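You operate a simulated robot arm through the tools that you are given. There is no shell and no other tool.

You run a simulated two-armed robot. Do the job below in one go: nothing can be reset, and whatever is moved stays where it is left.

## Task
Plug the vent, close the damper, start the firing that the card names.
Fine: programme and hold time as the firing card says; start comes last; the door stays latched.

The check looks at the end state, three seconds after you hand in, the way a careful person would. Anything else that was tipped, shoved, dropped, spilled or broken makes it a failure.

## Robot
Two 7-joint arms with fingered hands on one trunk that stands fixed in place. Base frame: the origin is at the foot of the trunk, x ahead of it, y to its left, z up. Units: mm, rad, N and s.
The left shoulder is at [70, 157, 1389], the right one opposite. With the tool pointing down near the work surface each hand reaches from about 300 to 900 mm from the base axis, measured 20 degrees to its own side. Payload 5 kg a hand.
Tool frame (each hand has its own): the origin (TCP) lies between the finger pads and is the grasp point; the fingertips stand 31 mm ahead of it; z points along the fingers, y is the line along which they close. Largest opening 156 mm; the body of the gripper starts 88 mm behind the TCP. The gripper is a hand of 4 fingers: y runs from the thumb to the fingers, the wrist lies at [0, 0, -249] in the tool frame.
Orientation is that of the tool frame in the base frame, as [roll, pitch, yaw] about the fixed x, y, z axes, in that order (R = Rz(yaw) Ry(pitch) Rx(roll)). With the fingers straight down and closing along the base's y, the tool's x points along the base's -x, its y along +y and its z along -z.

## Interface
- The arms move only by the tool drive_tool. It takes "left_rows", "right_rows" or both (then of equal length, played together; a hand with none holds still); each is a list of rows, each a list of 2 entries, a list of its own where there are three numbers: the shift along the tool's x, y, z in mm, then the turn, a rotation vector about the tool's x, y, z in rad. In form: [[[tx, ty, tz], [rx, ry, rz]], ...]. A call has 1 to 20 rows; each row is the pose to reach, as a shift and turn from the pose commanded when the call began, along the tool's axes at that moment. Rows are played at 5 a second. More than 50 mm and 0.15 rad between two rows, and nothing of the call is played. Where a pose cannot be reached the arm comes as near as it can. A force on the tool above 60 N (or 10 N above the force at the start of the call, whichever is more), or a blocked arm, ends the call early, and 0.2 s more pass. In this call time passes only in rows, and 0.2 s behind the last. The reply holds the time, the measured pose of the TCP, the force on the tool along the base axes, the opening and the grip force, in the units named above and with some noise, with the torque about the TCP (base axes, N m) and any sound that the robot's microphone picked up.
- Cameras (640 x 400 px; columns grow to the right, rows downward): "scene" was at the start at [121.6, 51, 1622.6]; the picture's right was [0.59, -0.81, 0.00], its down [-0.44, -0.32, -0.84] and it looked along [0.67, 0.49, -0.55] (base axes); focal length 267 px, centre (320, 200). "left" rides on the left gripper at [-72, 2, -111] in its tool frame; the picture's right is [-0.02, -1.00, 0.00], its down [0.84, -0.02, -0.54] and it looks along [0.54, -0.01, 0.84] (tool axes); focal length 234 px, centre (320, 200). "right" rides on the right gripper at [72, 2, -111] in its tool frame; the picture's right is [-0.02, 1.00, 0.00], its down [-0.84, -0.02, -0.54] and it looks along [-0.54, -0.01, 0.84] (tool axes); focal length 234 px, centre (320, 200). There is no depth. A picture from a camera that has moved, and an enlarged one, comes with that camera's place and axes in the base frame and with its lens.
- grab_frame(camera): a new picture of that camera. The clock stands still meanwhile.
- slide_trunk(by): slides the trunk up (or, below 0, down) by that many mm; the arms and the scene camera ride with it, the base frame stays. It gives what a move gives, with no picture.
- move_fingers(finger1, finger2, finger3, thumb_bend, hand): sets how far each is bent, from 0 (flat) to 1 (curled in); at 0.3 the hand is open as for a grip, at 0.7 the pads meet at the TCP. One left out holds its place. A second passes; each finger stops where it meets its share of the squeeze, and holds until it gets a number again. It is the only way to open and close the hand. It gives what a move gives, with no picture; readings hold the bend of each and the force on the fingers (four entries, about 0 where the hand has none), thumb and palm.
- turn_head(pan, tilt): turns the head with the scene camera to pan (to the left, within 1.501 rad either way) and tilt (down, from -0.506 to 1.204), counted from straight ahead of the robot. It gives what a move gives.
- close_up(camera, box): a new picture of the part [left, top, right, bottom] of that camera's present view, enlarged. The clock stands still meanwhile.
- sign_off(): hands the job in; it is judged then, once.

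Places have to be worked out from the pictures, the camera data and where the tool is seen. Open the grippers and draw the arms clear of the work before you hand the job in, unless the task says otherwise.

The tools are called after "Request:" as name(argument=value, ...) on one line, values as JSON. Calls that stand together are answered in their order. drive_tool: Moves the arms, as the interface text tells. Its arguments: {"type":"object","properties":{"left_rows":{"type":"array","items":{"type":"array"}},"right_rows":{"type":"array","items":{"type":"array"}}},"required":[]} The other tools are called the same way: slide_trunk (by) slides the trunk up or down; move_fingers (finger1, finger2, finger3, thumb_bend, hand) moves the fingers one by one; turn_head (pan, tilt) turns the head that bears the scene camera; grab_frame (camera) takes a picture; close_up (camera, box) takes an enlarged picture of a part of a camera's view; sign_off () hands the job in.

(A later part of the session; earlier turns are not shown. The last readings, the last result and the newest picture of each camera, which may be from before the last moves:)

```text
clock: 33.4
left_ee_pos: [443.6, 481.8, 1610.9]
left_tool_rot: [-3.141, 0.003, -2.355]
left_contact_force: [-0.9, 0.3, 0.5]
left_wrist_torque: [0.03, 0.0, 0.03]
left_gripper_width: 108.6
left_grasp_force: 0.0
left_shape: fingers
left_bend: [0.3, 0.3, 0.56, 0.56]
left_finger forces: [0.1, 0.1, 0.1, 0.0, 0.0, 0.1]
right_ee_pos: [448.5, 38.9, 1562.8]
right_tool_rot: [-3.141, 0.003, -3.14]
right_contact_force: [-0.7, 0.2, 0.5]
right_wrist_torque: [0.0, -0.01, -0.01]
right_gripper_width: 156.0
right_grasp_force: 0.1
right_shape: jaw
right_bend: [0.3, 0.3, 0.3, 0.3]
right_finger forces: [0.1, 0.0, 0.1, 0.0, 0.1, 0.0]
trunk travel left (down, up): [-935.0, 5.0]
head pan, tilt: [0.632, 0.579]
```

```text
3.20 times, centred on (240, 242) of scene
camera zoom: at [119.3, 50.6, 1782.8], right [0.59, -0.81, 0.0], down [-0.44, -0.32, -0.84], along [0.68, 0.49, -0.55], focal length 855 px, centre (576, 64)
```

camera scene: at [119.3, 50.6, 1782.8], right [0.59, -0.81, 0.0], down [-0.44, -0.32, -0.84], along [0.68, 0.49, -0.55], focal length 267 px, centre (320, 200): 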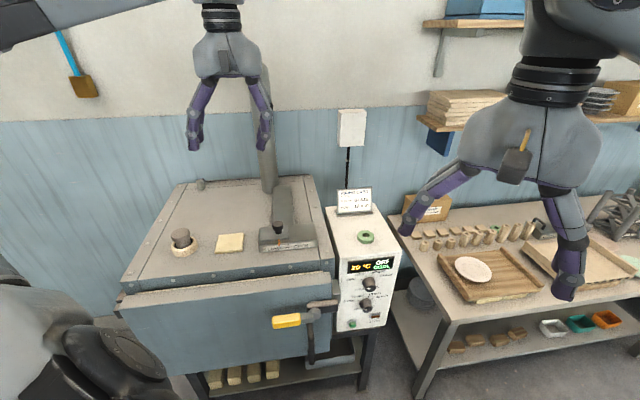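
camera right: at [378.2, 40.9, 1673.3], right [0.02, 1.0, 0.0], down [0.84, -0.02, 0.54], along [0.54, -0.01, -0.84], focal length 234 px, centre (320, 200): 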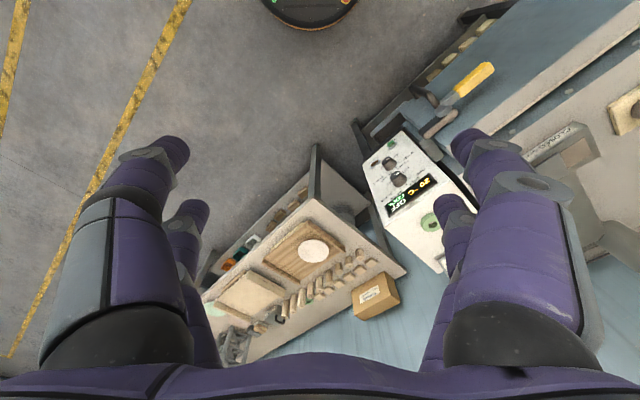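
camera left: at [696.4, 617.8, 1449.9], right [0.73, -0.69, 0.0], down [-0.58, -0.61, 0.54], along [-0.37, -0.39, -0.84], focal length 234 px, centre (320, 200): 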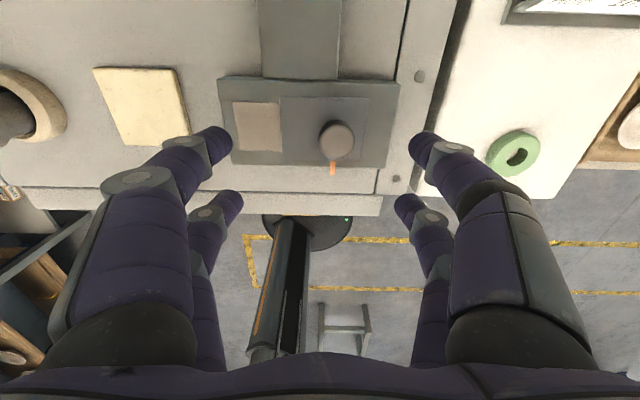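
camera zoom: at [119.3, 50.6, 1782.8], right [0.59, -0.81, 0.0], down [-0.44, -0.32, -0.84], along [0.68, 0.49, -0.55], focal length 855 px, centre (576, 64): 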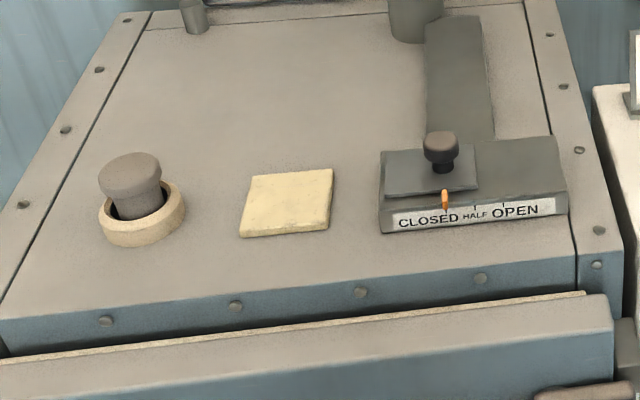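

The plug and damper both look right. For the panel work I'll lower the trunk back 160 mm and look at the panel again from there.

Request:
slide_trunk(by=-160)

Request:
turn_head(pan=0.4, tilt=0.7)

Request:
grab_frame(camera="scene")

Request:
grab_frame(camera="right")

```text
clock: 35.3
left_ee_pos: [445.3, 483.4, 1451.9]
left_tool_rot: [-3.141, 0.002, -2.355]
left_contact_force: [0.2, 0.7, 0.4]
left_wrist_torque: [0.0, 0.04, 0.02]
left_gripper_width: 108.7
left_grasp_force: 0.2
left_shape: fingers
left_bend: [0.3, 0.3, 0.56, 0.56]
left_finger forces: [0.1, 0.0, 0.0, 0.0, 0.0, 0.0]
right_ee_pos: [450.6, 39.8, 1403.2]
right_tool_rot: [3.14, -0.001, 3.14]
right_contact_force: [-0.3, 0.2, -0.3]
right_wrist_torque: [0.01, -0.01, 0.0]
right_gripper_width: 156.2
right_grasp_force: 0.1
right_shape: jaw
right_bend: [0.3, 0.3, 0.3, 0.3]
right_finger forces: [0.1, 0.1, 0.0, 0.0, 0.0, 0.1]
trunk travel left (down, up): [-775.0, 165.0]
head pan, tilt: [0.632, 0.579]
```

```text
clock: 36.0
left_ee_pos: [444.9, 483.6, 1451.2]
left_tool_rot: [-3.141, 0.002, -2.354]
left_contact_force: [0.1, -0.2, 0.6]
left_wrist_torque: [-0.01, -0.03, 0.0]
left_gripper_width: 108.6
left_grasp_force: 0.0
left_shape: fingers
left_bend: [0.3, 0.3, 0.56, 0.56]
left_finger forces: [0.0, 0.0, 0.1, 0.1, 0.0, 0.0]
right_ee_pos: [449.7, 40.3, 1402.1]
right_tool_rot: [3.141, 0.0, -3.141]
right_contact_force: [-0.3, -0.4, -0.6]
right_wrist_torque: [0.0, 0.0, 0.01]
right_gripper_width: 155.8
right_grasp_force: 0.1
right_shape: jaw
right_bend: [0.3, 0.3, 0.3, 0.3]
right_finger forces: [0.0, 0.1, 0.0, 0.1, 0.0, 0.0]
trunk travel left (down, up): [-775.0, 165.0]
head pan, tilt: [0.4, 0.7]
```

```text
taken
camera scene: at [127.8, 31.5, 1612.2], right [0.39, -0.92, 0.0], down [-0.59, -0.25, -0.77], along [0.7, 0.3, -0.64], focal length 267 px, centre (320, 200)
```

scene: 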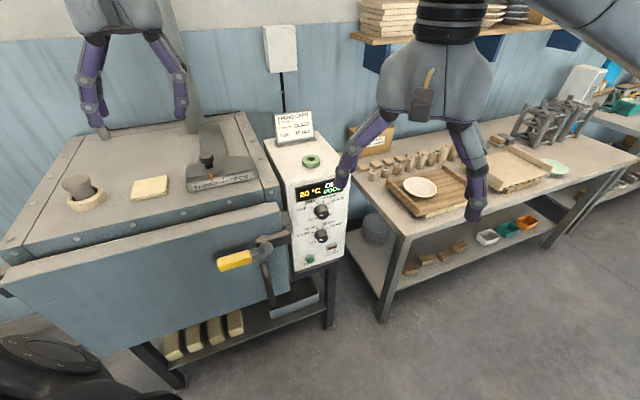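

```text
taken
camera right: at [377.9, 40.8, 1513.5], right [0.02, 1.0, 0.0], down [0.84, -0.02, 0.54], along [0.54, -0.01, -0.84], focal length 234 px, centre (320, 200)
```

right: 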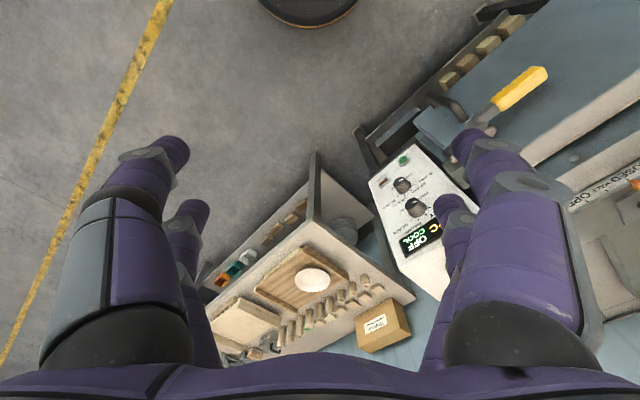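

I'll zoom in on the panel from both the scene and the right-hand cameras to locate the knobs and the button.

Request:
close_up(camera="scene", box=[270, 170, 360, 275])

Request:
close_up(camera="right", box=[360, 130, 480, 280])

Request:
close_up(camera="scene", box=[210, 190, 360, 320])

```text
3.81 times, centred on (315, 222) of scene
camera zoom: at [127.8, 31.5, 1612.2], right [0.39, -0.92, 0.0], down [-0.59, -0.25, -0.77], along [0.7, 0.3, -0.64], focal length 1018 px, centre (339, 114)
```

zoom: 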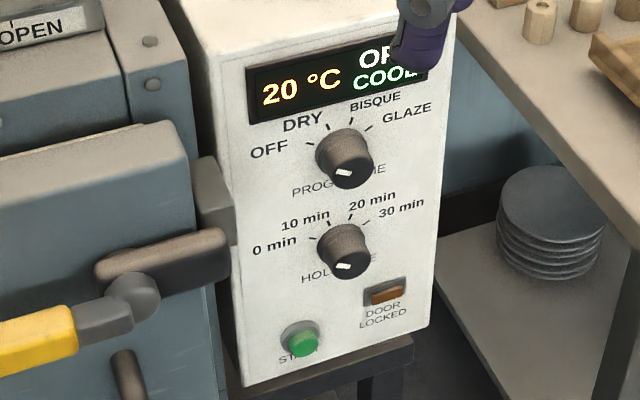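

```text
2.67 times, centred on (420, 205) of right
camera zoom: at [377.9, 40.8, 1513.5], right [0.02, 1.0, 0.0], down [0.84, -0.02, 0.54], along [0.54, -0.01, -0.84], focal length 624 px, centre (53, 187)
```

zoom: 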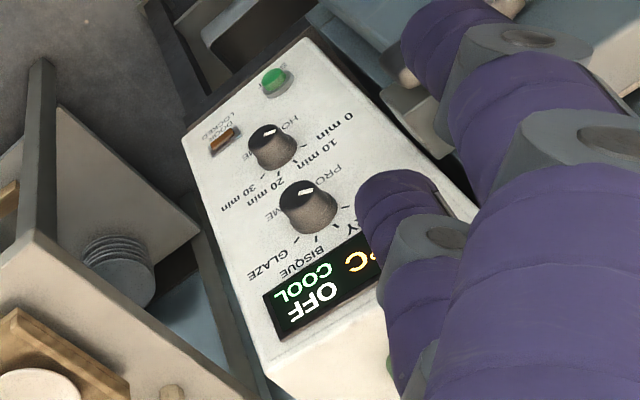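

```text
3.08 times, centred on (285, 255) of scene
camera zoom: at [127.8, 31.5, 1612.2], right [0.39, -0.92, 0.0], down [-0.59, -0.25, -0.77], along [0.7, 0.3, -0.64], focal length 822 px, centre (428, 31)
```

zoom: 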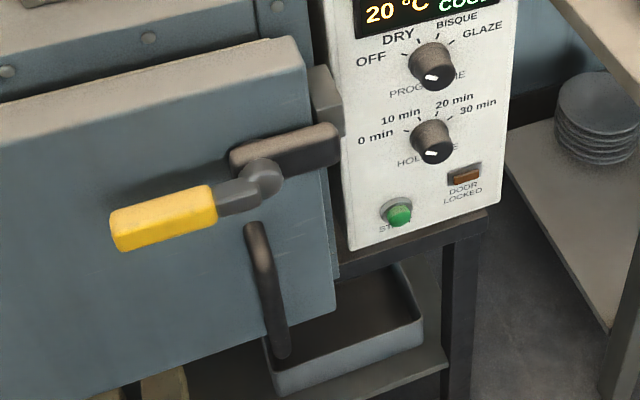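

Assuming a vertical panel, both cameras agree. The programme knob face is at (700, 263, 1031), the hold knob at (699, 264, 915), and START at about (685, 305, 796). I'll swing the right hand to point squarely at the panel, about 140 mm in front of the programme knob.

Request:
drive_tool(right_rows=[[[-12.5, 10.3, 30], [-0.0512, -0.1235, -0.0512]], [[-25, 20.7, 60], [-0.1023, -0.247, -0.1023]], [[-37.4, 31, 91], [-0.1535, -0.3705, -0.1535]], [[-49.9, 41.3, 121], [-0.2047, -0.494, -0.2047]], [[-62.3, 51.7, 151], [-0.2558, -0.6175, -0.2558]], [[-74.8, 62, 181], [-0.307, -0.741, -0.307]], [[-87.3, 72.3, 212], [-0.3582, -0.8645, -0.3582]], [[-99.7, 82.7, 242], [-0.4093, -0.988, -0.4093]], [[-112.2, 93, 272], [-0.4605, -1.1115, -0.4605]], [[-124.7, 103.3, 302], [-0.5117, -1.235, -0.5117]], [[-137.1, 113.7, 333], [-0.5628, -1.3585, -0.5628]], [[-149.6, 124, 363], [-0.614, -1.482, -0.614]]])

Request:
grab_frame(camera="right")

Request:
grab_frame(camera="scene")

```text
clock: 38.6
left_ee_pos: [445.5, 483.1, 1450.3]
left_tool_rot: [-3.14, 0.001, -2.355]
left_contact_force: [0.7, 0.1, -0.6]
left_wrist_torque: [0.03, 0.0, 0.0]
left_gripper_width: 108.8
left_grasp_force: 0.0
left_shape: fingers
left_bend: [0.3, 0.3, 0.56, 0.56]
left_finger forces: [0.0, 0.0, 0.0, 0.0, 0.0, 0.1]
right_ee_pos: [598.7, 160.7, 1053.6]
right_tool_rot: [2.068, 1.52, 2.832]
right_contact_force: [-3.1, 1.6, -0.6]
right_wrist_torque: [-0.02, -0.18, -0.37]
right_gripper_width: 155.9
right_grasp_force: 0.0
right_shape: jaw
right_bend: [0.3, 0.3, 0.3, 0.3]
right_finger forces: [0.1, 0.0, 0.0, 0.0, 0.0, 0.1]
right hand out of reach, approached as far as the arm can: row 12
trunk travel left (down, up): [-775.0, 165.0]
head pan, tilt: [0.4, 0.7]
```

```text
taken
camera right: at [514.2, 85.0, 984.9], right [-0.69, 0.72, 0.07], down [-0.34, -0.41, 0.85], along [0.64, 0.56, 0.52], focal length 234 px, centre (320, 200)
```

right: 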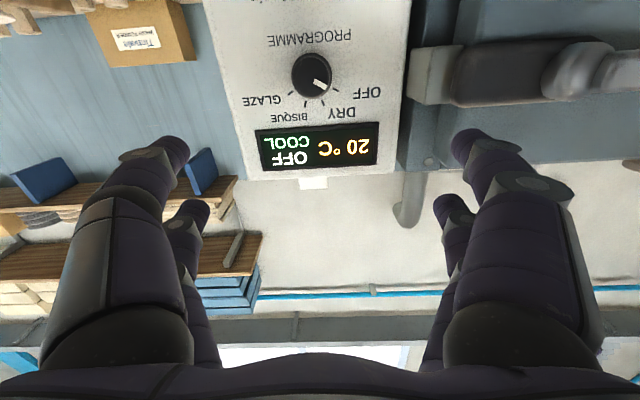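

```text
taken
camera scene: at [128.6, 31.7, 1612.2], right [0.39, -0.92, 0.0], down [-0.59, -0.25, -0.76], along [0.7, 0.3, -0.64], focal length 267 px, centre (320, 200)
```

scene: 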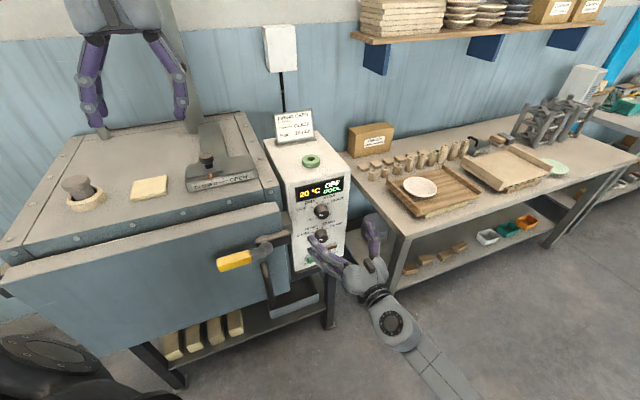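

The arm reached a wrist limit at the last row because the shoulder is too high. Lowering the trunk 200 mm gives the wrist more room, and both hands stay clear on the way down.

Request:
slide_trunk(by=-200)

Request:
grab_frame(camera="scene")

```text
clock: 40.8
left_ee_pos: [444.2, 482.7, 1250.5]
left_tool_rot: [-3.142, 0.003, -2.354]
left_contact_force: [-0.2, -0.4, 0.9]
left_wrist_torque: [0.0, 0.02, 0.02]
left_gripper_width: 108.8
left_grasp_force: 0.0
left_shape: fingers
left_bend: [0.3, 0.3, 0.56, 0.56]
left_finger forces: [0.0, 0.0, 0.0, 0.1, 0.0, 0.0]
right_ee_pos: [596.6, 161.8, 857.9]
right_tool_rot: [2.416, 1.549, -3.098]
right_contact_force: [-0.4, -0.2, 0.2]
right_wrist_torque: [-0.03, 0.03, 0.01]
right_gripper_width: 155.9
right_grasp_force: 0.1
right_shape: jaw
right_bend: [0.3, 0.3, 0.3, 0.3]
right_finger forces: [0.0, 0.0, 0.0, 0.0, 0.0, 0.1]
trunk travel left (down, up): [-575.0, 365.0]
head pan, tilt: [0.4, 0.7]
```

```text
taken
camera scene: at [127.9, 31.5, 1412.3], right [0.39, -0.92, 0.0], down [-0.59, -0.25, -0.76], along [0.7, 0.3, -0.64], focal length 267 px, centre (320, 200)
```

scene: 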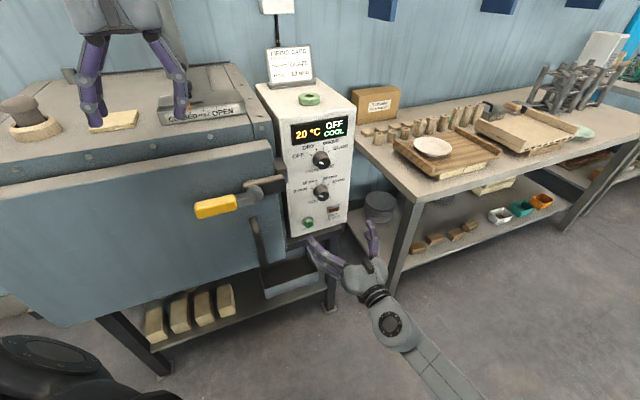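

The hand now points almost squarely at the panel. I'll raise it to the programme knob's height and pre-roll it −60° about its axis, so the knob can then be turned clockwise toward GLAZE.

Request:
drive_tool(right_rows=[[[-22, 0, 3], [0, 0, -0.14]], [[-44, 0, 6], [0, 0, -0.28]], [[-66, 0, 9], [0, 0, -0.42]], [[-88, 0, 12], [0, 0, -0.56]], [[-110, 0, 15], [0, 0, -0.7]], [[-132, 0, 18], [0, 0, -0.84]], [[-154, 0, 21], [0, 0, -0.95]], [[-173, 0, 24], [0, 0, -1.047]]])

Request:
grab_frame(camera="right")

Request:
grab_frame(camera="scene")

```text
clock: 42.6
left_ee_pos: [445.9, 483.6, 1250.0]
left_tool_rot: [3.141, 0.002, -2.352]
left_contact_force: [-0.3, 0.0, -0.1]
left_wrist_torque: [-0.01, -0.02, -0.01]
left_gripper_width: 108.8
left_grasp_force: 0.1
left_shape: fingers
left_bend: [0.3, 0.3, 0.56, 0.56]
left_finger forces: [0.0, 0.0, 0.0, 0.1, 0.0, 0.0]
right_ee_pos: [619.2, 178.7, 1027.3]
right_tool_rot: [-1.592, 0.535, -0.811]
right_contact_force: [-0.3, -0.1, -1.2]
right_wrist_torque: [-0.01, -0.01, -0.04]
right_gripper_width: 156.2
right_grasp_force: 0.1
right_shape: jaw
right_bend: [0.3, 0.3, 0.3, 0.3]
right_finger forces: [0.0, 0.0, 0.0, 0.0, 0.0, 0.0]
trunk travel left (down, up): [-575.0, 365.0]
head pan, tilt: [0.4, 0.7]
```

```text
taken
camera right: at [580.9, 55.8, 991.0], right [-0.38, 0.37, -0.85], down [-0.88, 0.14, 0.46], along [0.29, 0.92, 0.27], focal length 234 px, centre (320, 200)
```

right: 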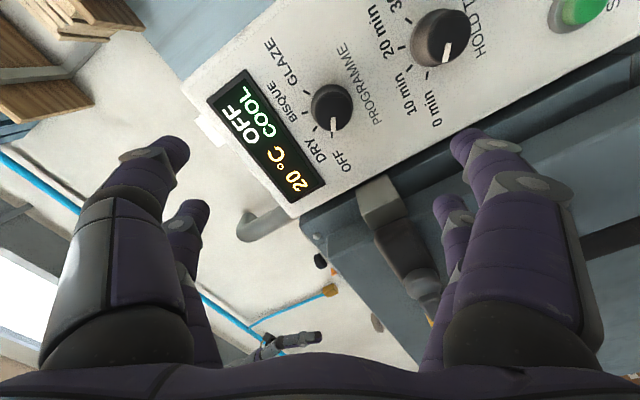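

```text
taken
camera scene: at [128.0, 31.6, 1412.1], right [0.39, -0.92, 0.0], down [-0.59, -0.25, -0.76], along [0.7, 0.3, -0.64], focal length 267 px, centre (320, 200)
```

scene: 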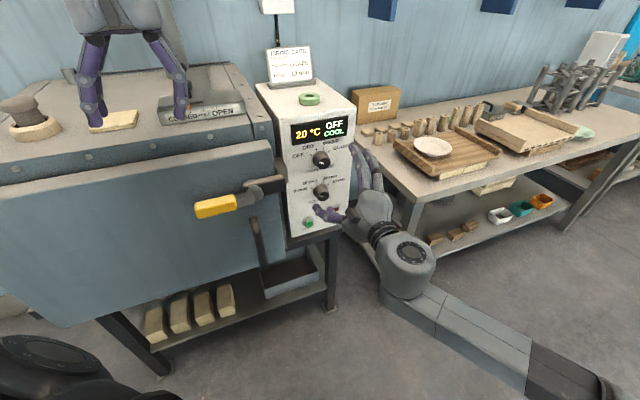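

The wrist reached this pose. I'll zoom in on the right camera to locate the knob face precisely.

Request:
close_up(camera="right", box=[270, 50, 420, 180])

Request:
close_up(camera="scene", box=[270, 100, 390, 240])

Request:
close_up(camera="right", box=[360, 0, 640, 120])

```text
3.08 times, centred on (345, 115) of right
camera zoom: at [580.9, 55.8, 991.0], right [-0.38, 0.37, -0.85], down [-0.88, 0.14, 0.46], along [0.29, 0.92, 0.27], focal length 720 px, centre (243, 462)
```

zoom: 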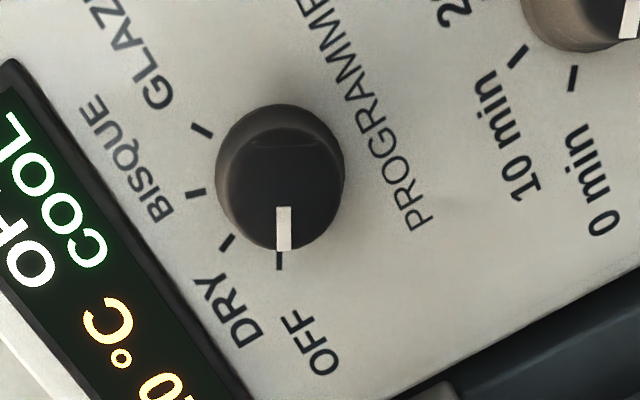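

```text
2.86 times, centred on (330, 170) of scene
camera zoom: at [128.0, 31.6, 1412.1], right [0.39, -0.92, 0.0], down [-0.59, -0.25, -0.76], along [0.7, 0.3, -0.64], focal length 763 px, centre (291, 286)
```

zoom: 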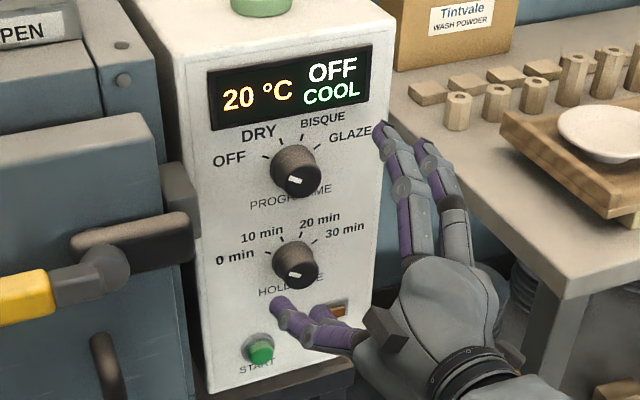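

```text
2.29 times, centred on (500, 60) of right
camera zoom: at [580.9, 55.8, 991.0], right [-0.38, 0.37, -0.85], down [-0.88, 0.14, 0.46], along [0.29, 0.92, 0.27], focal length 535 px, centre (-91, 520)
```

zoom: 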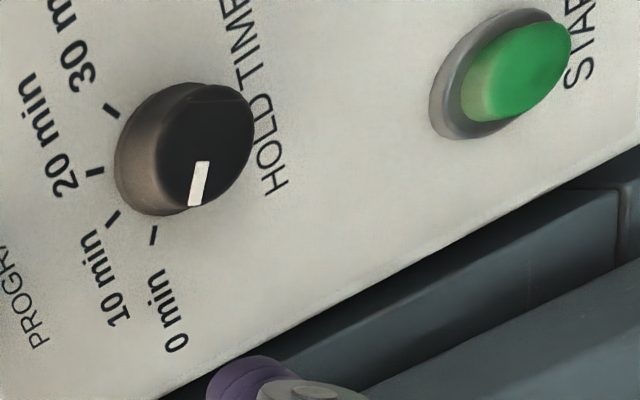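

From here the programme knob face works out at about (728, 276, 1003) with the panel normal along v, so the face is 146 mm ahead of the TCP and offset (+16, +15) mm in tool x and y. I'll narrow the fingers to about 80 mm, move onto the axis and advance 70 mm before measuring again.

Request:
move_fingers(hand="right", finger1=0.5, finger2=0.5, finger3=0.5, thumb_bend=0.5)

Request:
drive_tool(right_rows=[[[16, 15, 10], [0, 0, 0]], [[16, 15, 40], [0, 0, 0]], [[16, 15, 70], [0, 0, 0]]])

Request:
grab_frame(camera="right")

Request:
close_up(camera="scene", box=[270, 100, 390, 240])

```text
clock: 43.6
left_ee_pos: [444.2, 483.4, 1250.8]
left_tool_rot: [3.141, 0.001, -2.353]
left_contact_force: [0.4, 0.3, -0.3]
left_wrist_torque: [-0.03, -0.01, -0.04]
left_gripper_width: 108.8
left_grasp_force: 0.1
left_shape: fingers
left_bend: [0.3, 0.3, 0.56, 0.56]
left_finger forces: [0.0, 0.0, 0.0, 0.0, 0.0, 0.1]
right_ee_pos: [618.7, 178.7, 1027.2]
right_tool_rot: [-1.59, 0.538, -0.813]
right_contact_force: [-1.2, -0.3, 0.4]
right_wrist_torque: [-0.05, 0.03, 0.04]
right_gripper_width: 81.7
right_grasp_force: 0.1
right_shape: fingers
right_bend: [0.5, 0.5, 0.5, 0.5]
right_finger forces: [0.1, 0.1, 0.1, 0.0, 0.0, 0.1]
trunk travel left (down, up): [-575.0, 365.0]
head pan, tilt: [0.4, 0.7]
```

```text
clock: 44.4
left_ee_pos: [445.9, 483.1, 1250.9]
left_tool_rot: [-3.139, 0.002, -2.354]
left_contact_force: [0.8, 0.1, -0.1]
left_wrist_torque: [-0.03, 0.01, -0.01]
left_gripper_width: 108.6
left_grasp_force: 0.1
left_shape: fingers
left_bend: [0.3, 0.3, 0.56, 0.56]
left_finger forces: [0.0, 0.0, 0.0, 0.0, 0.0, 0.0]
right_ee_pos: [671.3, 223.5, 1005.0]
right_tool_rot: [-1.592, 0.538, -0.812]
right_contact_force: [0.5, 0.1, 0.6]
right_wrist_torque: [0.04, 0.01, 0.0]
right_gripper_width: 81.2
right_grasp_force: 0.0
right_shape: fingers
right_bend: [0.5, 0.5, 0.5, 0.5]
right_finger forces: [0.0, 0.0, 0.0, 0.0, 0.0, 0.0]
trunk travel left (down, up): [-575.0, 365.0]
head pan, tilt: [0.4, 0.7]
```

```text
taken
camera right: at [633.3, 100.8, 967.7], right [-0.38, 0.37, -0.85], down [-0.88, 0.14, 0.46], along [0.29, 0.92, 0.28], focal length 234 px, centre (320, 200)
```

right: 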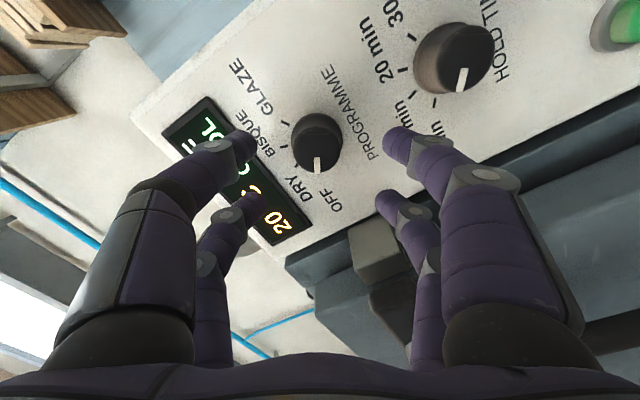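

```text
2.86 times, centred on (330, 170) of scene
camera zoom: at [128.6, 32.4, 1412.1], right [0.39, -0.92, 0.0], down [-0.59, -0.25, -0.76], along [0.7, 0.3, -0.64], focal length 763 px, centre (291, 286)
```

zoom: 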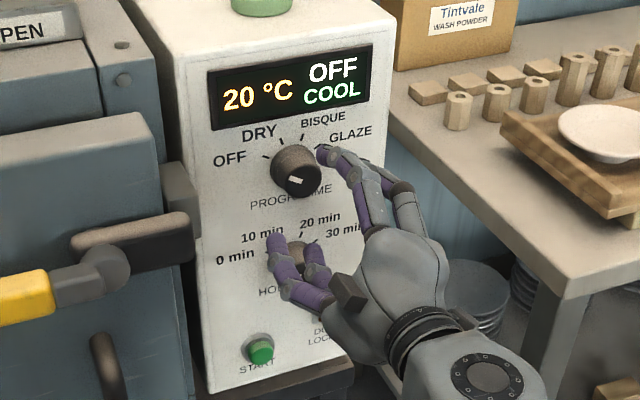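

The knob is now well centred, with its face about 80 mm ahead of the TCP. I'll advance 45 mm more and check the alignment.

Request:
drive_tool(right_rows=[[[1, 0, 15], [0, 0, 0]], [[1, 0, 30], [0, 0, 0]], [[1, 0, 45], [0, 0, 0]]])

Request:
close_up(camera="right", box=[220, 80, 420, 240])

Request:
close_up(camera="scene", box=[270, 100, 390, 240])

```text
clock: 45.2
left_ee_pos: [444.5, 484.0, 1251.2]
left_tool_rot: [-3.14, 0.001, -2.354]
left_contact_force: [-0.2, 0.5, -0.4]
left_wrist_torque: [-0.04, 0.01, 0.0]
left_gripper_width: 108.7
left_grasp_force: 0.1
left_shape: fingers
left_bend: [0.3, 0.3, 0.56, 0.56]
left_finger forces: [0.1, 0.0, 0.0, 0.0, 0.1, 0.0]
right_ee_pos: [704.6, 252.5, 1003.2]
right_tool_rot: [-1.591, 0.538, -0.81]
right_contact_force: [0.2, 0.0, -0.9]
right_wrist_torque: [-0.02, 0.03, -0.02]
right_gripper_width: 81.4
right_grasp_force: 0.0
right_shape: fingers
right_bend: [0.5, 0.5, 0.5, 0.5]
right_finger forces: [0.0, 0.0, 0.1, 0.1, 0.0, 0.0]
trunk travel left (down, up): [-575.0, 365.0]
head pan, tilt: [0.4, 0.7]
```

```text
2.50 times, centred on (320, 160) of right
camera zoom: at [666.5, 130.7, 967.3], right [-0.38, 0.37, -0.85], down [-0.88, 0.14, 0.46], along [0.29, 0.92, 0.28], focal length 585 px, centre (320, 300)
```

zoom: 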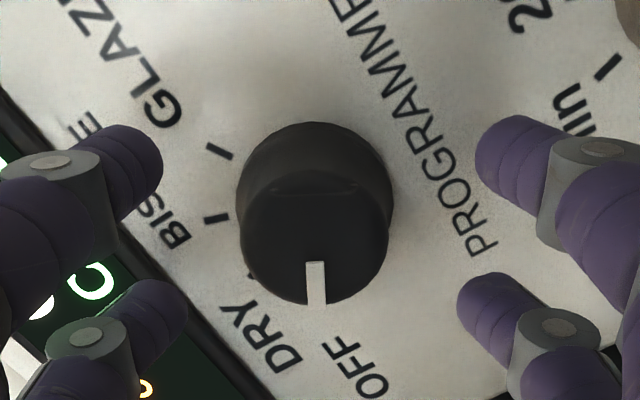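

```text
2.86 times, centred on (330, 170) of scene
camera zoom: at [128.2, 31.8, 1412.2], right [0.39, -0.92, 0.0], down [-0.59, -0.25, -0.76], along [0.7, 0.3, -0.64], focal length 763 px, centre (291, 286)
```

zoom: 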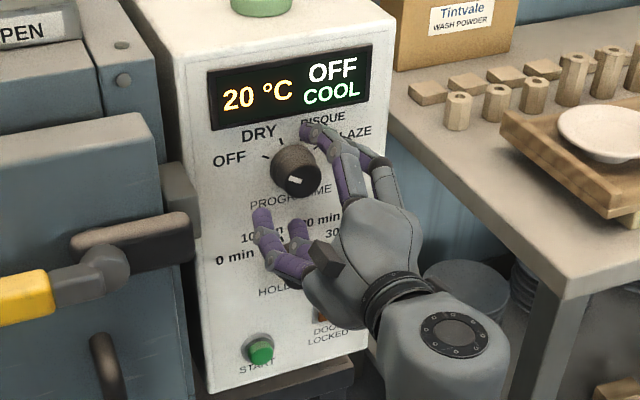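

I'll nudge −3 mm in x, advance 24 mm so the fingertips flank the knob, then close with a moderate grip.

Request:
drive_tool(right_rows=[[[-3, -1, 8], [0, 0, 0]], [[-3, -1, 16], [0, 0, 0]], [[-3, -1, 24], [0, 0, 0]]])

Request:
move_fingers(hand="right", finger1=0.6, finger2=0.6, finger3=0.6, thumb_bend=0.6)

Request:
close_up(camera="right", box=[220, 100, 420, 260])

Request:
close_up(camera="scene", box=[270, 100, 390, 240])

```text
clock: 46.0
left_ee_pos: [439.4, 478.6, 1254.2]
left_tool_rot: [-3.141, 0.008, -2.356]
left_contact_force: [0.0, 0.5, 0.0]
left_wrist_torque: [0.01, 0.02, 0.0]
left_gripper_width: 108.7
left_grasp_force: 0.0
left_shape: fingers
left_bend: [0.3, 0.3, 0.56, 0.56]
left_finger forces: [0.0, 0.0, 0.0, 0.0, 0.0, 0.0]
right_ee_pos: [717.8, 265.6, 1009.7]
right_tool_rot: [-1.584, 0.54, -0.811]
right_contact_force: [-28.3, -33.4, -0.5]
right_wrist_torque: [1.77, -1.57, -0.17]
right_gripper_width: 81.6
right_grasp_force: 21.9
right_shape: fingers
right_bend: [0.5, 0.5, 0.46, 0.5]
right_finger forces: [0.0, 0.0, 43.3, 0.1, 0.2, 0.0]
trunk travel left (down, up): [-575.0, 365.0]
head pan, tilt: [0.4, 0.7]
```

```text
clock: 47.0
left_ee_pos: [441.9, 477.3, 1254.9]
left_tool_rot: [3.141, 0.006, -2.357]
left_contact_force: [0.9, 0.6, -0.3]
left_wrist_torque: [-0.01, -0.01, 0.0]
left_gripper_width: 108.6
left_grasp_force: 0.0
left_shape: fingers
left_bend: [0.3, 0.3, 0.56, 0.56]
left_finger forces: [0.0, 0.0, 0.0, 0.1, 0.1, 0.0]
right_ee_pos: [717.3, 266.2, 1010.4]
right_tool_rot: [-1.583, 0.539, -0.809]
right_contact_force: [-22.9, -32.8, 0.8]
right_wrist_torque: [1.8, -1.32, -0.32]
right_gripper_width: 42.2
right_grasp_force: 19.6
right_shape: fingers
right_bend: [0.6, 0.6, 0.44, 0.6]
right_finger forces: [0.0, 0.1, 40.0, 0.0, 0.0, 0.0]
trunk travel left (down, up): [-575.0, 365.0]
head pan, tilt: [0.4, 0.7]
```

```text
2.50 times, centred on (320, 180) of right
camera zoom: at [679.6, 144.1, 972.2], right [-0.38, 0.38, -0.85], down [-0.88, 0.13, 0.45], along [0.28, 0.92, 0.28], focal length 585 px, centre (320, 250)
```

zoom: 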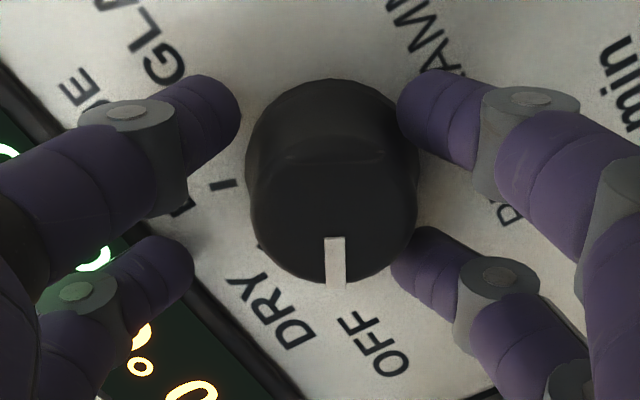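

```text
2.86 times, centred on (330, 170) of scene
camera zoom: at [123.8, 25.3, 1412.7], right [0.39, -0.92, 0.0], down [-0.59, -0.25, -0.77], along [0.71, 0.3, -0.64], focal length 763 px, centre (291, 286)
```

zoom: 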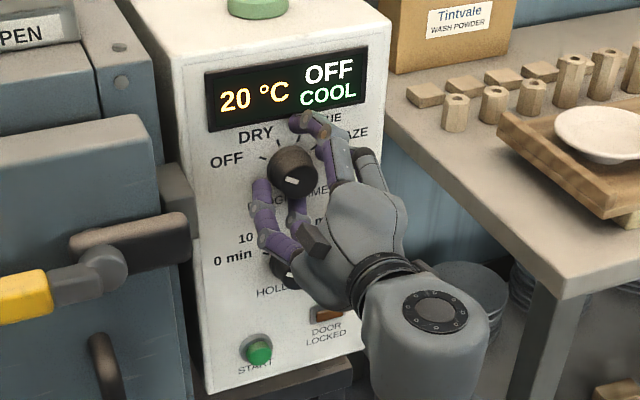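

Finger3 is pressing the panel with about 40 N, so I'm in too deep. I'll back off 9 mm straight away.

Request:
drive_tool(right_rows=[[[0, 0, -5], [0, 0, 0]], [[0, 0, -12], [0, 0, 0]]])

Request:
close_up(camera="right", box=[220, 100, 420, 260])

```text
clock: 47.6
left_ee_pos: [444.4, 483.9, 1249.8]
left_tool_rot: [-3.139, 0.0, -2.353]
left_contact_force: [0.2, 0.5, -0.5]
left_wrist_torque: [0.0, -0.01, -0.04]
left_gripper_width: 108.7
left_grasp_force: 0.0
left_shape: fingers
left_bend: [0.3, 0.3, 0.56, 0.56]
left_finger forces: [0.0, 0.1, 0.0, 0.0, 0.0, 0.1]
right_ee_pos: [711.5, 264.9, 1006.4]
right_tool_rot: [-1.593, 0.538, -0.811]
right_contact_force: [0.5, -0.4, 0.5]
right_wrist_torque: [-0.03, -0.03, -0.04]
right_gripper_width: 41.8
right_grasp_force: 0.1
right_shape: fingers
right_bend: [0.6, 0.6, 0.53, 0.6]
right_finger forces: [0.1, 0.1, 0.2, 0.1, 0.1, 0.1]
trunk travel left (down, up): [-575.0, 365.0]
head pan, tilt: [0.4, 0.7]
```

```text
2.50 times, centred on (320, 180) of right
camera zoom: at [673.4, 142.6, 969.9], right [-0.38, 0.37, -0.85], down [-0.88, 0.13, 0.46], along [0.28, 0.92, 0.28], focal length 585 px, centre (320, 250)
```

zoom: 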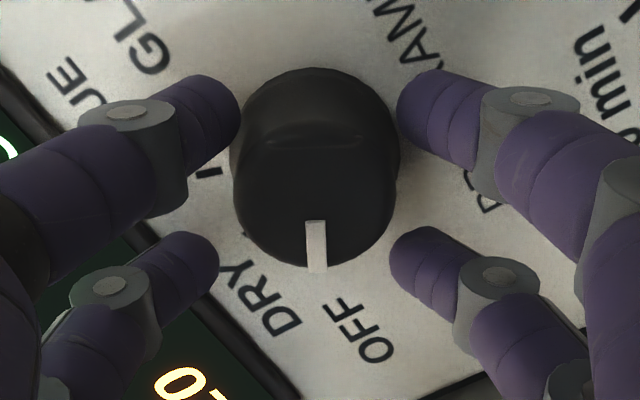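

Contact is gone and the knob sits centred between the four fingers, with the tips about 11 mm past its face. I'll close to grip it.

Request:
move_fingers(hand="right", finger1=0.7, finger2=0.7, finger3=0.7, thumb_bend=0.7)

Request:
close_up(camera="right", box=[220, 100, 420, 260])

Request:
close_up(camera="scene", box=[270, 100, 390, 240])

```text
clock: 48.6
left_ee_pos: [445.1, 483.2, 1251.7]
left_tool_rot: [3.142, 0.002, -2.357]
left_contact_force: [0.0, 0.2, -0.9]
left_wrist_torque: [0.03, 0.0, -0.01]
left_gripper_width: 108.8
left_grasp_force: 0.0
left_shape: fingers
left_bend: [0.3, 0.3, 0.56, 0.56]
left_finger forces: [0.1, 0.0, 0.0, 0.1, 0.1, 0.0]
right_ee_pos: [711.8, 263.5, 1008.2]
right_tool_rot: [-1.59, 0.539, -0.811]
right_contact_force: [-0.4, -2.3, 0.2]
right_wrist_torque: [-0.02, -0.03, -0.06]
right_gripper_width: 22.7
right_grasp_force: 9.9
right_shape: fingers
right_bend: [0.65, 0.68, 0.68, 0.67]
right_finger forces: [6.2, 3.3, 2.5, 0.1, 7.3, 0.0]
trunk travel left (down, up): [-575.0, 365.0]
head pan, tilt: [0.4, 0.7]
```

```text
2.50 times, centred on (320, 180) of right
camera zoom: at [674.1, 140.2, 970.2], right [-0.38, 0.37, -0.85], down [-0.88, 0.14, 0.46], along [0.29, 0.92, 0.28], focal length 585 px, centre (320, 250)
```

zoom: 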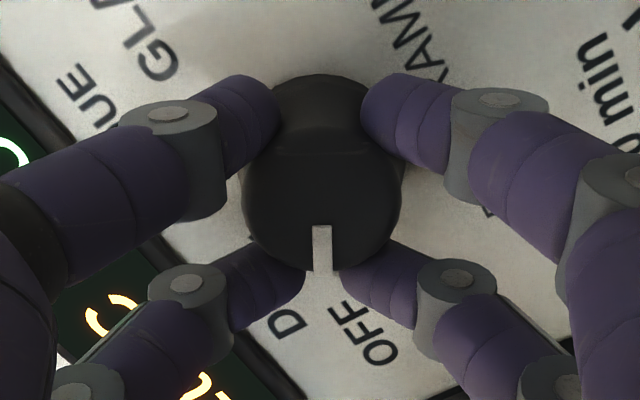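

```text
2.86 times, centred on (330, 170) of scene
camera zoom: at [128.2, 30.7, 1412.2], right [0.39, -0.92, 0.0], down [-0.59, -0.25, -0.76], along [0.7, 0.3, -0.64], focal length 763 px, centre (291, 286)
```

zoom: 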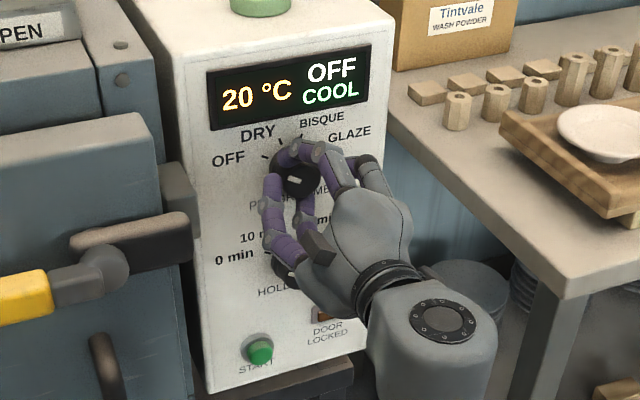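

All four fingers grip the knob. From the tick marks the four positions are 40° apart, so GLAZE is +120° from OFF. I'll turn the first 40° and check the display.

Request:
drive_tool(right_rows=[[[0, 0, 0], [0, 0, 0.14]], [[0, 0, 0], [0, 0, 0.28]], [[0, 0, 0], [0, 0, 0.42]], [[0, 0, 0], [0, 0, 0.56]], [[0, 0, 0], [0, 0, 0.7]]])

Request:
close_up(camera="right", box=[220, 100, 420, 260])

Request:
close_up(camera="scene", box=[270, 100, 390, 240])

```text
clock: 49.8
left_ee_pos: [444.9, 481.9, 1250.7]
left_tool_rot: [3.141, 0.002, -2.354]
left_contact_force: [1.1, 0.5, 0.0]
left_wrist_torque: [-0.02, 0.01, -0.05]
left_gripper_width: 108.5
left_grasp_force: 0.1
left_shape: fingers
left_bend: [0.3, 0.3, 0.56, 0.56]
left_finger forces: [0.1, 0.0, 0.1, 0.1, 0.0, 0.1]
right_ee_pos: [712.4, 261.4, 1007.5]
right_tool_rot: [-1.622, 1.242, -0.851]
right_contact_force: [3.5, -2.8, 0.9]
right_wrist_torque: [0.0, -0.02, -0.09]
right_gripper_width: 22.8
right_grasp_force: 10.3
right_shape: fingers
right_bend: [0.65, 0.68, 0.68, 0.67]
right_finger forces: [5.3, 3.7, 3.3, 0.0, 7.7, 0.0]
trunk travel left (down, up): [-575.0, 365.0]
head pan, tilt: [0.4, 0.7]
```

```text
2.50 times, centred on (320, 180) of right
camera zoom: at [646.9, 167.4, 940.3], right [-0.67, 0.68, -0.3], down [-0.56, -0.19, 0.81], along [0.5, 0.71, 0.51], focal length 585 px, centre (320, 250)
```

zoom: 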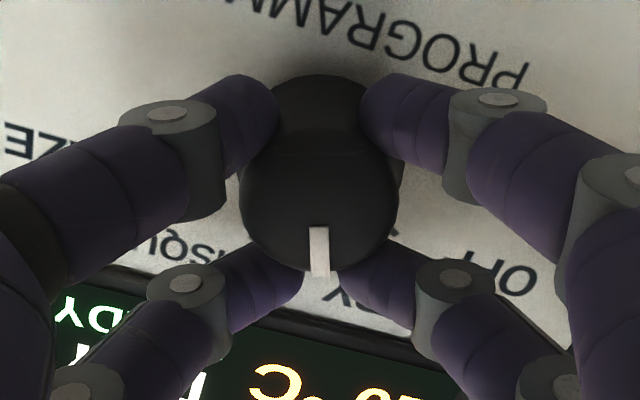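

```text
2.86 times, centred on (330, 170) of scene
camera zoom: at [128.3, 30.9, 1412.2], right [0.39, -0.92, 0.0], down [-0.59, -0.25, -0.76], along [0.7, 0.3, -0.64], focal length 763 px, centre (291, 286)
```

zoom: 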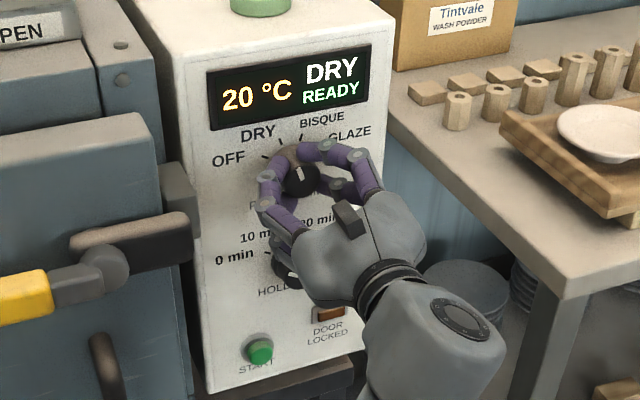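

The display now reads "DRY / READY" and the knob turned with the hand. I'll turn another 80° toward GLAZE.

Request:
drive_tool(right_rows=[[[0, 0, 0], [0, 0, 0.14]], [[0, 0, 0], [0, 0, 0.28]], [[0, 0, 0], [0, 0, 0.42]], [[0, 0, 0], [0, 0, 0.56]], [[0, 0, 0], [0, 0, 0.7]], [[0, 0, 0], [0, 0, 0.84]], [[0, 0, 0], [0, 0, 0.98]], [[0, 0, 0], [0, 0, 1.12]], [[0, 0, 0], [0, 0, 1.26]], [[0, 0, 0], [0, 0, 1.395]]])

Request:
close_up(camera="right", box=[220, 100, 420, 260])

Request:
close_up(camera="scene", box=[270, 100, 390, 240])

```text
clock: 52.0
left_ee_pos: [446.4, 480.0, 1251.9]
left_tool_rot: [3.14, 0.001, -2.355]
left_contact_force: [-0.2, 0.2, -1.1]
left_wrist_torque: [-0.04, 0.01, -0.02]
left_gripper_width: 108.8
left_grasp_force: 0.1
left_shape: fingers
left_bend: [0.3, 0.3, 0.56, 0.56]
left_finger forces: [0.1, 0.1, 0.0, 0.0, 0.1, 0.0]
right_ee_pos: [713.7, 260.6, 1007.7]
right_tool_rot: [1.59, 0.505, 2.347]
right_contact_force: [9.1, -10.0, 0.0]
right_wrist_torque: [-0.14, -0.06, -0.22]
right_gripper_width: 21.9
right_grasp_force: 13.2
right_shape: fingers
right_bend: [0.66, 0.68, 0.67, 0.67]
right_finger forces: [4.3, 6.0, 8.8, 0.0, 7.9, 0.0]
trunk travel left (down, up): [-575.0, 365.0]
head pan, tilt: [0.4, 0.7]
```

```text
2.50 times, centred on (320, 180) of right
camera zoom: at [588.8, 228.3, 975.6], right [-0.31, 0.34, 0.89], down [0.13, -0.91, 0.4], along [0.94, 0.24, 0.24], focal length 585 px, centre (320, 250)
```

zoom: 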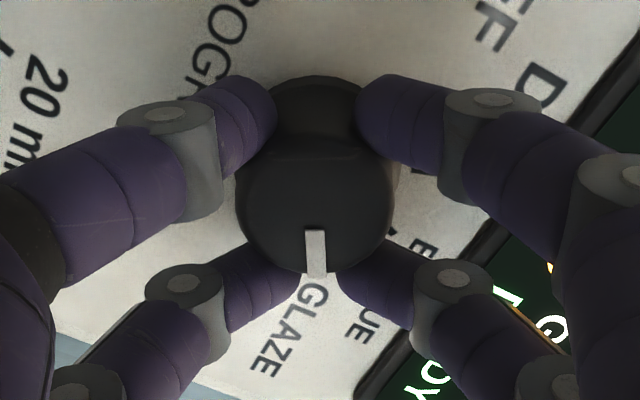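

```text
2.86 times, centred on (330, 170) of scene
camera zoom: at [129.5, 29.6, 1412.1], right [0.39, -0.92, 0.0], down [-0.59, -0.25, -0.76], along [0.7, 0.3, -0.64], focal length 763 px, centre (291, 286)
```

zoom: 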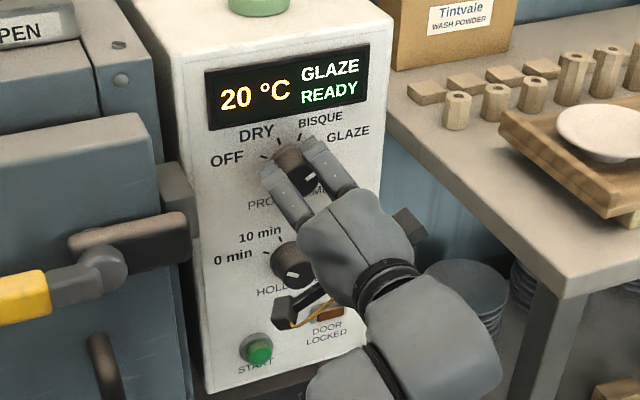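

The display reads "GLAZE / READY" and the mark points at GLAZE. I'll open the fingers and back straight off.

Request:
move_fingers(hand="right", finger1=0.52, finger2=0.52, finger3=0.52, thumb_bend=0.52)

Request:
drive_tool(right_rows=[[[0, 0, -15], [0, 0, 0]], [[0, 0, -35], [0, 0, 0]], [[0, 0, -60], [0, 0, 0]]])

Request:
close_up(camera="scene", box=[270, 100, 390, 240])

Request:
grab_frame(camera="right")

```text
clock: 53.0
left_ee_pos: [445.7, 483.4, 1250.9]
left_tool_rot: [-3.14, 0.002, -2.354]
left_contact_force: [-0.5, -0.2, 0.1]
left_wrist_torque: [0.03, 0.02, 0.05]
left_gripper_width: 108.8
left_grasp_force: 0.1
left_shape: fingers
left_bend: [0.3, 0.3, 0.56, 0.56]
left_finger forces: [0.1, 0.0, 0.0, 0.0, 0.0, 0.0]
right_ee_pos: [712.6, 262.4, 1007.9]
right_tool_rot: [1.59, 0.508, 2.349]
right_contact_force: [0.4, 0.6, -0.4]
right_wrist_torque: [0.02, -0.02, 0.02]
right_gripper_width: 72.3
right_grasp_force: 0.1
right_shape: fingers
right_bend: [0.52, 0.52, 0.52, 0.52]
right_finger forces: [0.0, 0.0, 0.0, 0.1, 0.1, 0.0]
trunk travel left (down, up): [-575.0, 365.0]
head pan, tilt: [0.4, 0.7]
```

```text
clock: 53.8
left_ee_pos: [444.0, 482.4, 1250.6]
left_tool_rot: [3.141, 0.001, -2.354]
left_contact_force: [-0.5, -0.1, 0.1]
left_wrist_torque: [0.02, 0.01, -0.01]
left_gripper_width: 108.7
left_grasp_force: 0.0
left_shape: fingers
left_bend: [0.3, 0.3, 0.56, 0.56]
left_finger forces: [0.0, 0.1, 0.0, 0.1, 0.1, 0.1]
right_ee_pos: [669.9, 220.3, 1007.6]
right_tool_rot: [1.588, 0.508, 2.349]
right_contact_force: [-0.4, 0.4, 0.6]
right_wrist_torque: [0.02, -0.01, 0.0]
right_gripper_width: 72.4
right_grasp_force: 0.0
right_shape: fingers
right_bend: [0.52, 0.52, 0.52, 0.52]
right_finger forces: [0.0, 0.1, 0.0, 0.0, 0.0, 0.0]
trunk travel left (down, up): [-575.0, 365.0]
head pan, tilt: [0.4, 0.7]
```

```text
2.86 times, centred on (330, 170) of scene
camera zoom: at [127.3, 30.5, 1412.3], right [0.39, -0.92, 0.0], down [-0.59, -0.25, -0.77], along [0.7, 0.3, -0.64], focal length 763 px, centre (291, 286)
```

zoom: 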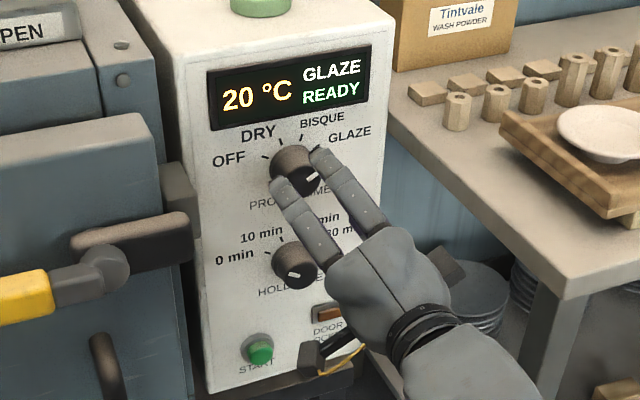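

```text
taken
camera right: at [544.3, 187.6, 977.4], right [-0.31, 0.34, 0.88], down [0.13, -0.91, 0.4], along [0.94, 0.24, 0.24], focal length 234 px, centre (320, 200)
```

right: 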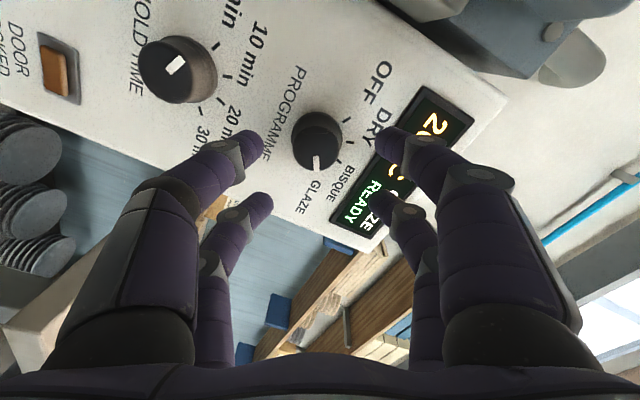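

GLAZE holds. Now the hold knob: I'll move down about 118 mm at this standoff and roll back 40°, leaving room to turn it 40° clockwise to 10 min.

Request:
drive_tool(right_rows=[[[11, -20, 0], [0, 0, -0.14]], [[23, -41, 1], [0, 0, -0.28]], [[34, -62, 1], [0, 0, -0.42]], [[46, -83, 2], [0, 0, -0.56]], [[58, -102, 2], [0, 0, -0.698]]])

Request:
grab_frame(camera="right")

Request:
close_up(camera="right", box=[220, 80, 420, 220])

Request:
close_up(camera="scene", box=[270, 100, 390, 240])

```text
clock: 55.0
left_ee_pos: [445.1, 482.6, 1251.5]
left_tool_rot: [3.141, 0.003, -2.353]
left_contact_force: [0.3, 0.5, 0.5]
left_wrist_torque: [0.0, -0.02, 0.01]
left_gripper_width: 108.8
left_grasp_force: 0.0
left_shape: fingers
left_bend: [0.3, 0.3, 0.56, 0.56]
left_finger forces: [0.0, 0.0, 0.0, 0.0, 0.1, 0.0]
right_ee_pos: [668.7, 222.1, 890.4]
right_tool_rot: [1.616, 1.207, 2.385]
right_contact_force: [0.0, 0.1, 0.8]
right_wrist_torque: [0.03, 0.01, -0.01]
right_gripper_width: 72.5
right_grasp_force: 0.1
right_shape: fingers
right_bend: [0.52, 0.52, 0.52, 0.52]
right_finger forces: [0.1, 0.1, 0.0, 0.0, 0.1, 0.0]
trunk travel left (down, up): [-575.0, 365.0]
head pan, tilt: [0.4, 0.7]
```

```text
taken
camera right: at [568.7, 162.8, 826.3], right [-0.64, 0.67, 0.38], down [-0.16, -0.6, 0.79], along [0.75, 0.44, 0.49], focal length 234 px, centre (320, 200)
```

right: 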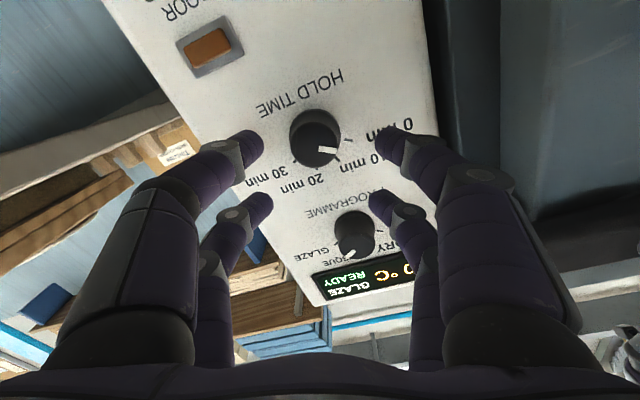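

```text
2.86 times, centred on (320, 150) of right
camera zoom: at [568.7, 162.8, 826.3], right [-0.64, 0.67, 0.38], down [-0.16, -0.6, 0.79], along [0.75, 0.44, 0.49], focal length 669 px, centre (320, 343)
```

zoom: 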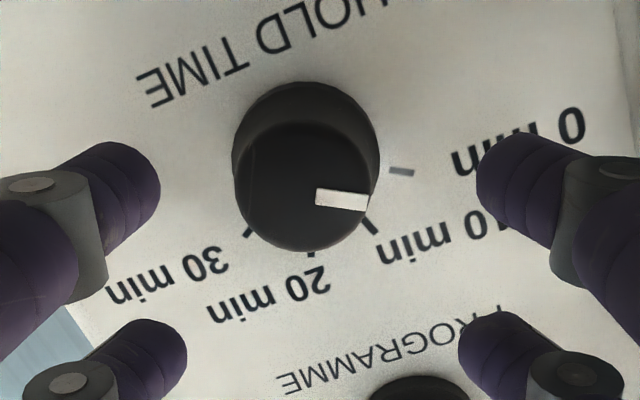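

```text
2.86 times, centred on (330, 170) of scene
camera zoom: at [128.1, 31.6, 1412.2], right [0.39, -0.92, 0.0], down [-0.59, -0.25, -0.76], along [0.7, 0.3, -0.64], focal length 763 px, centre (291, 286)
```

zoom: 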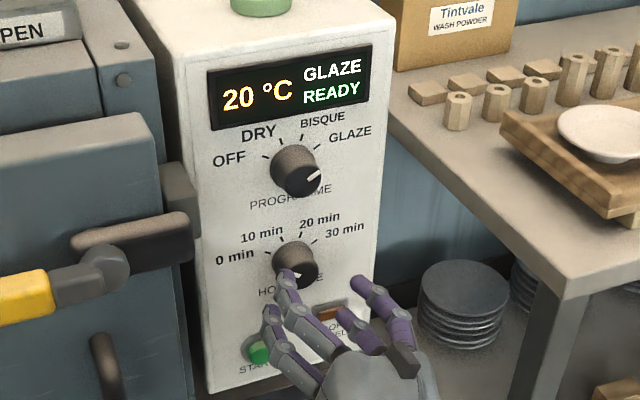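

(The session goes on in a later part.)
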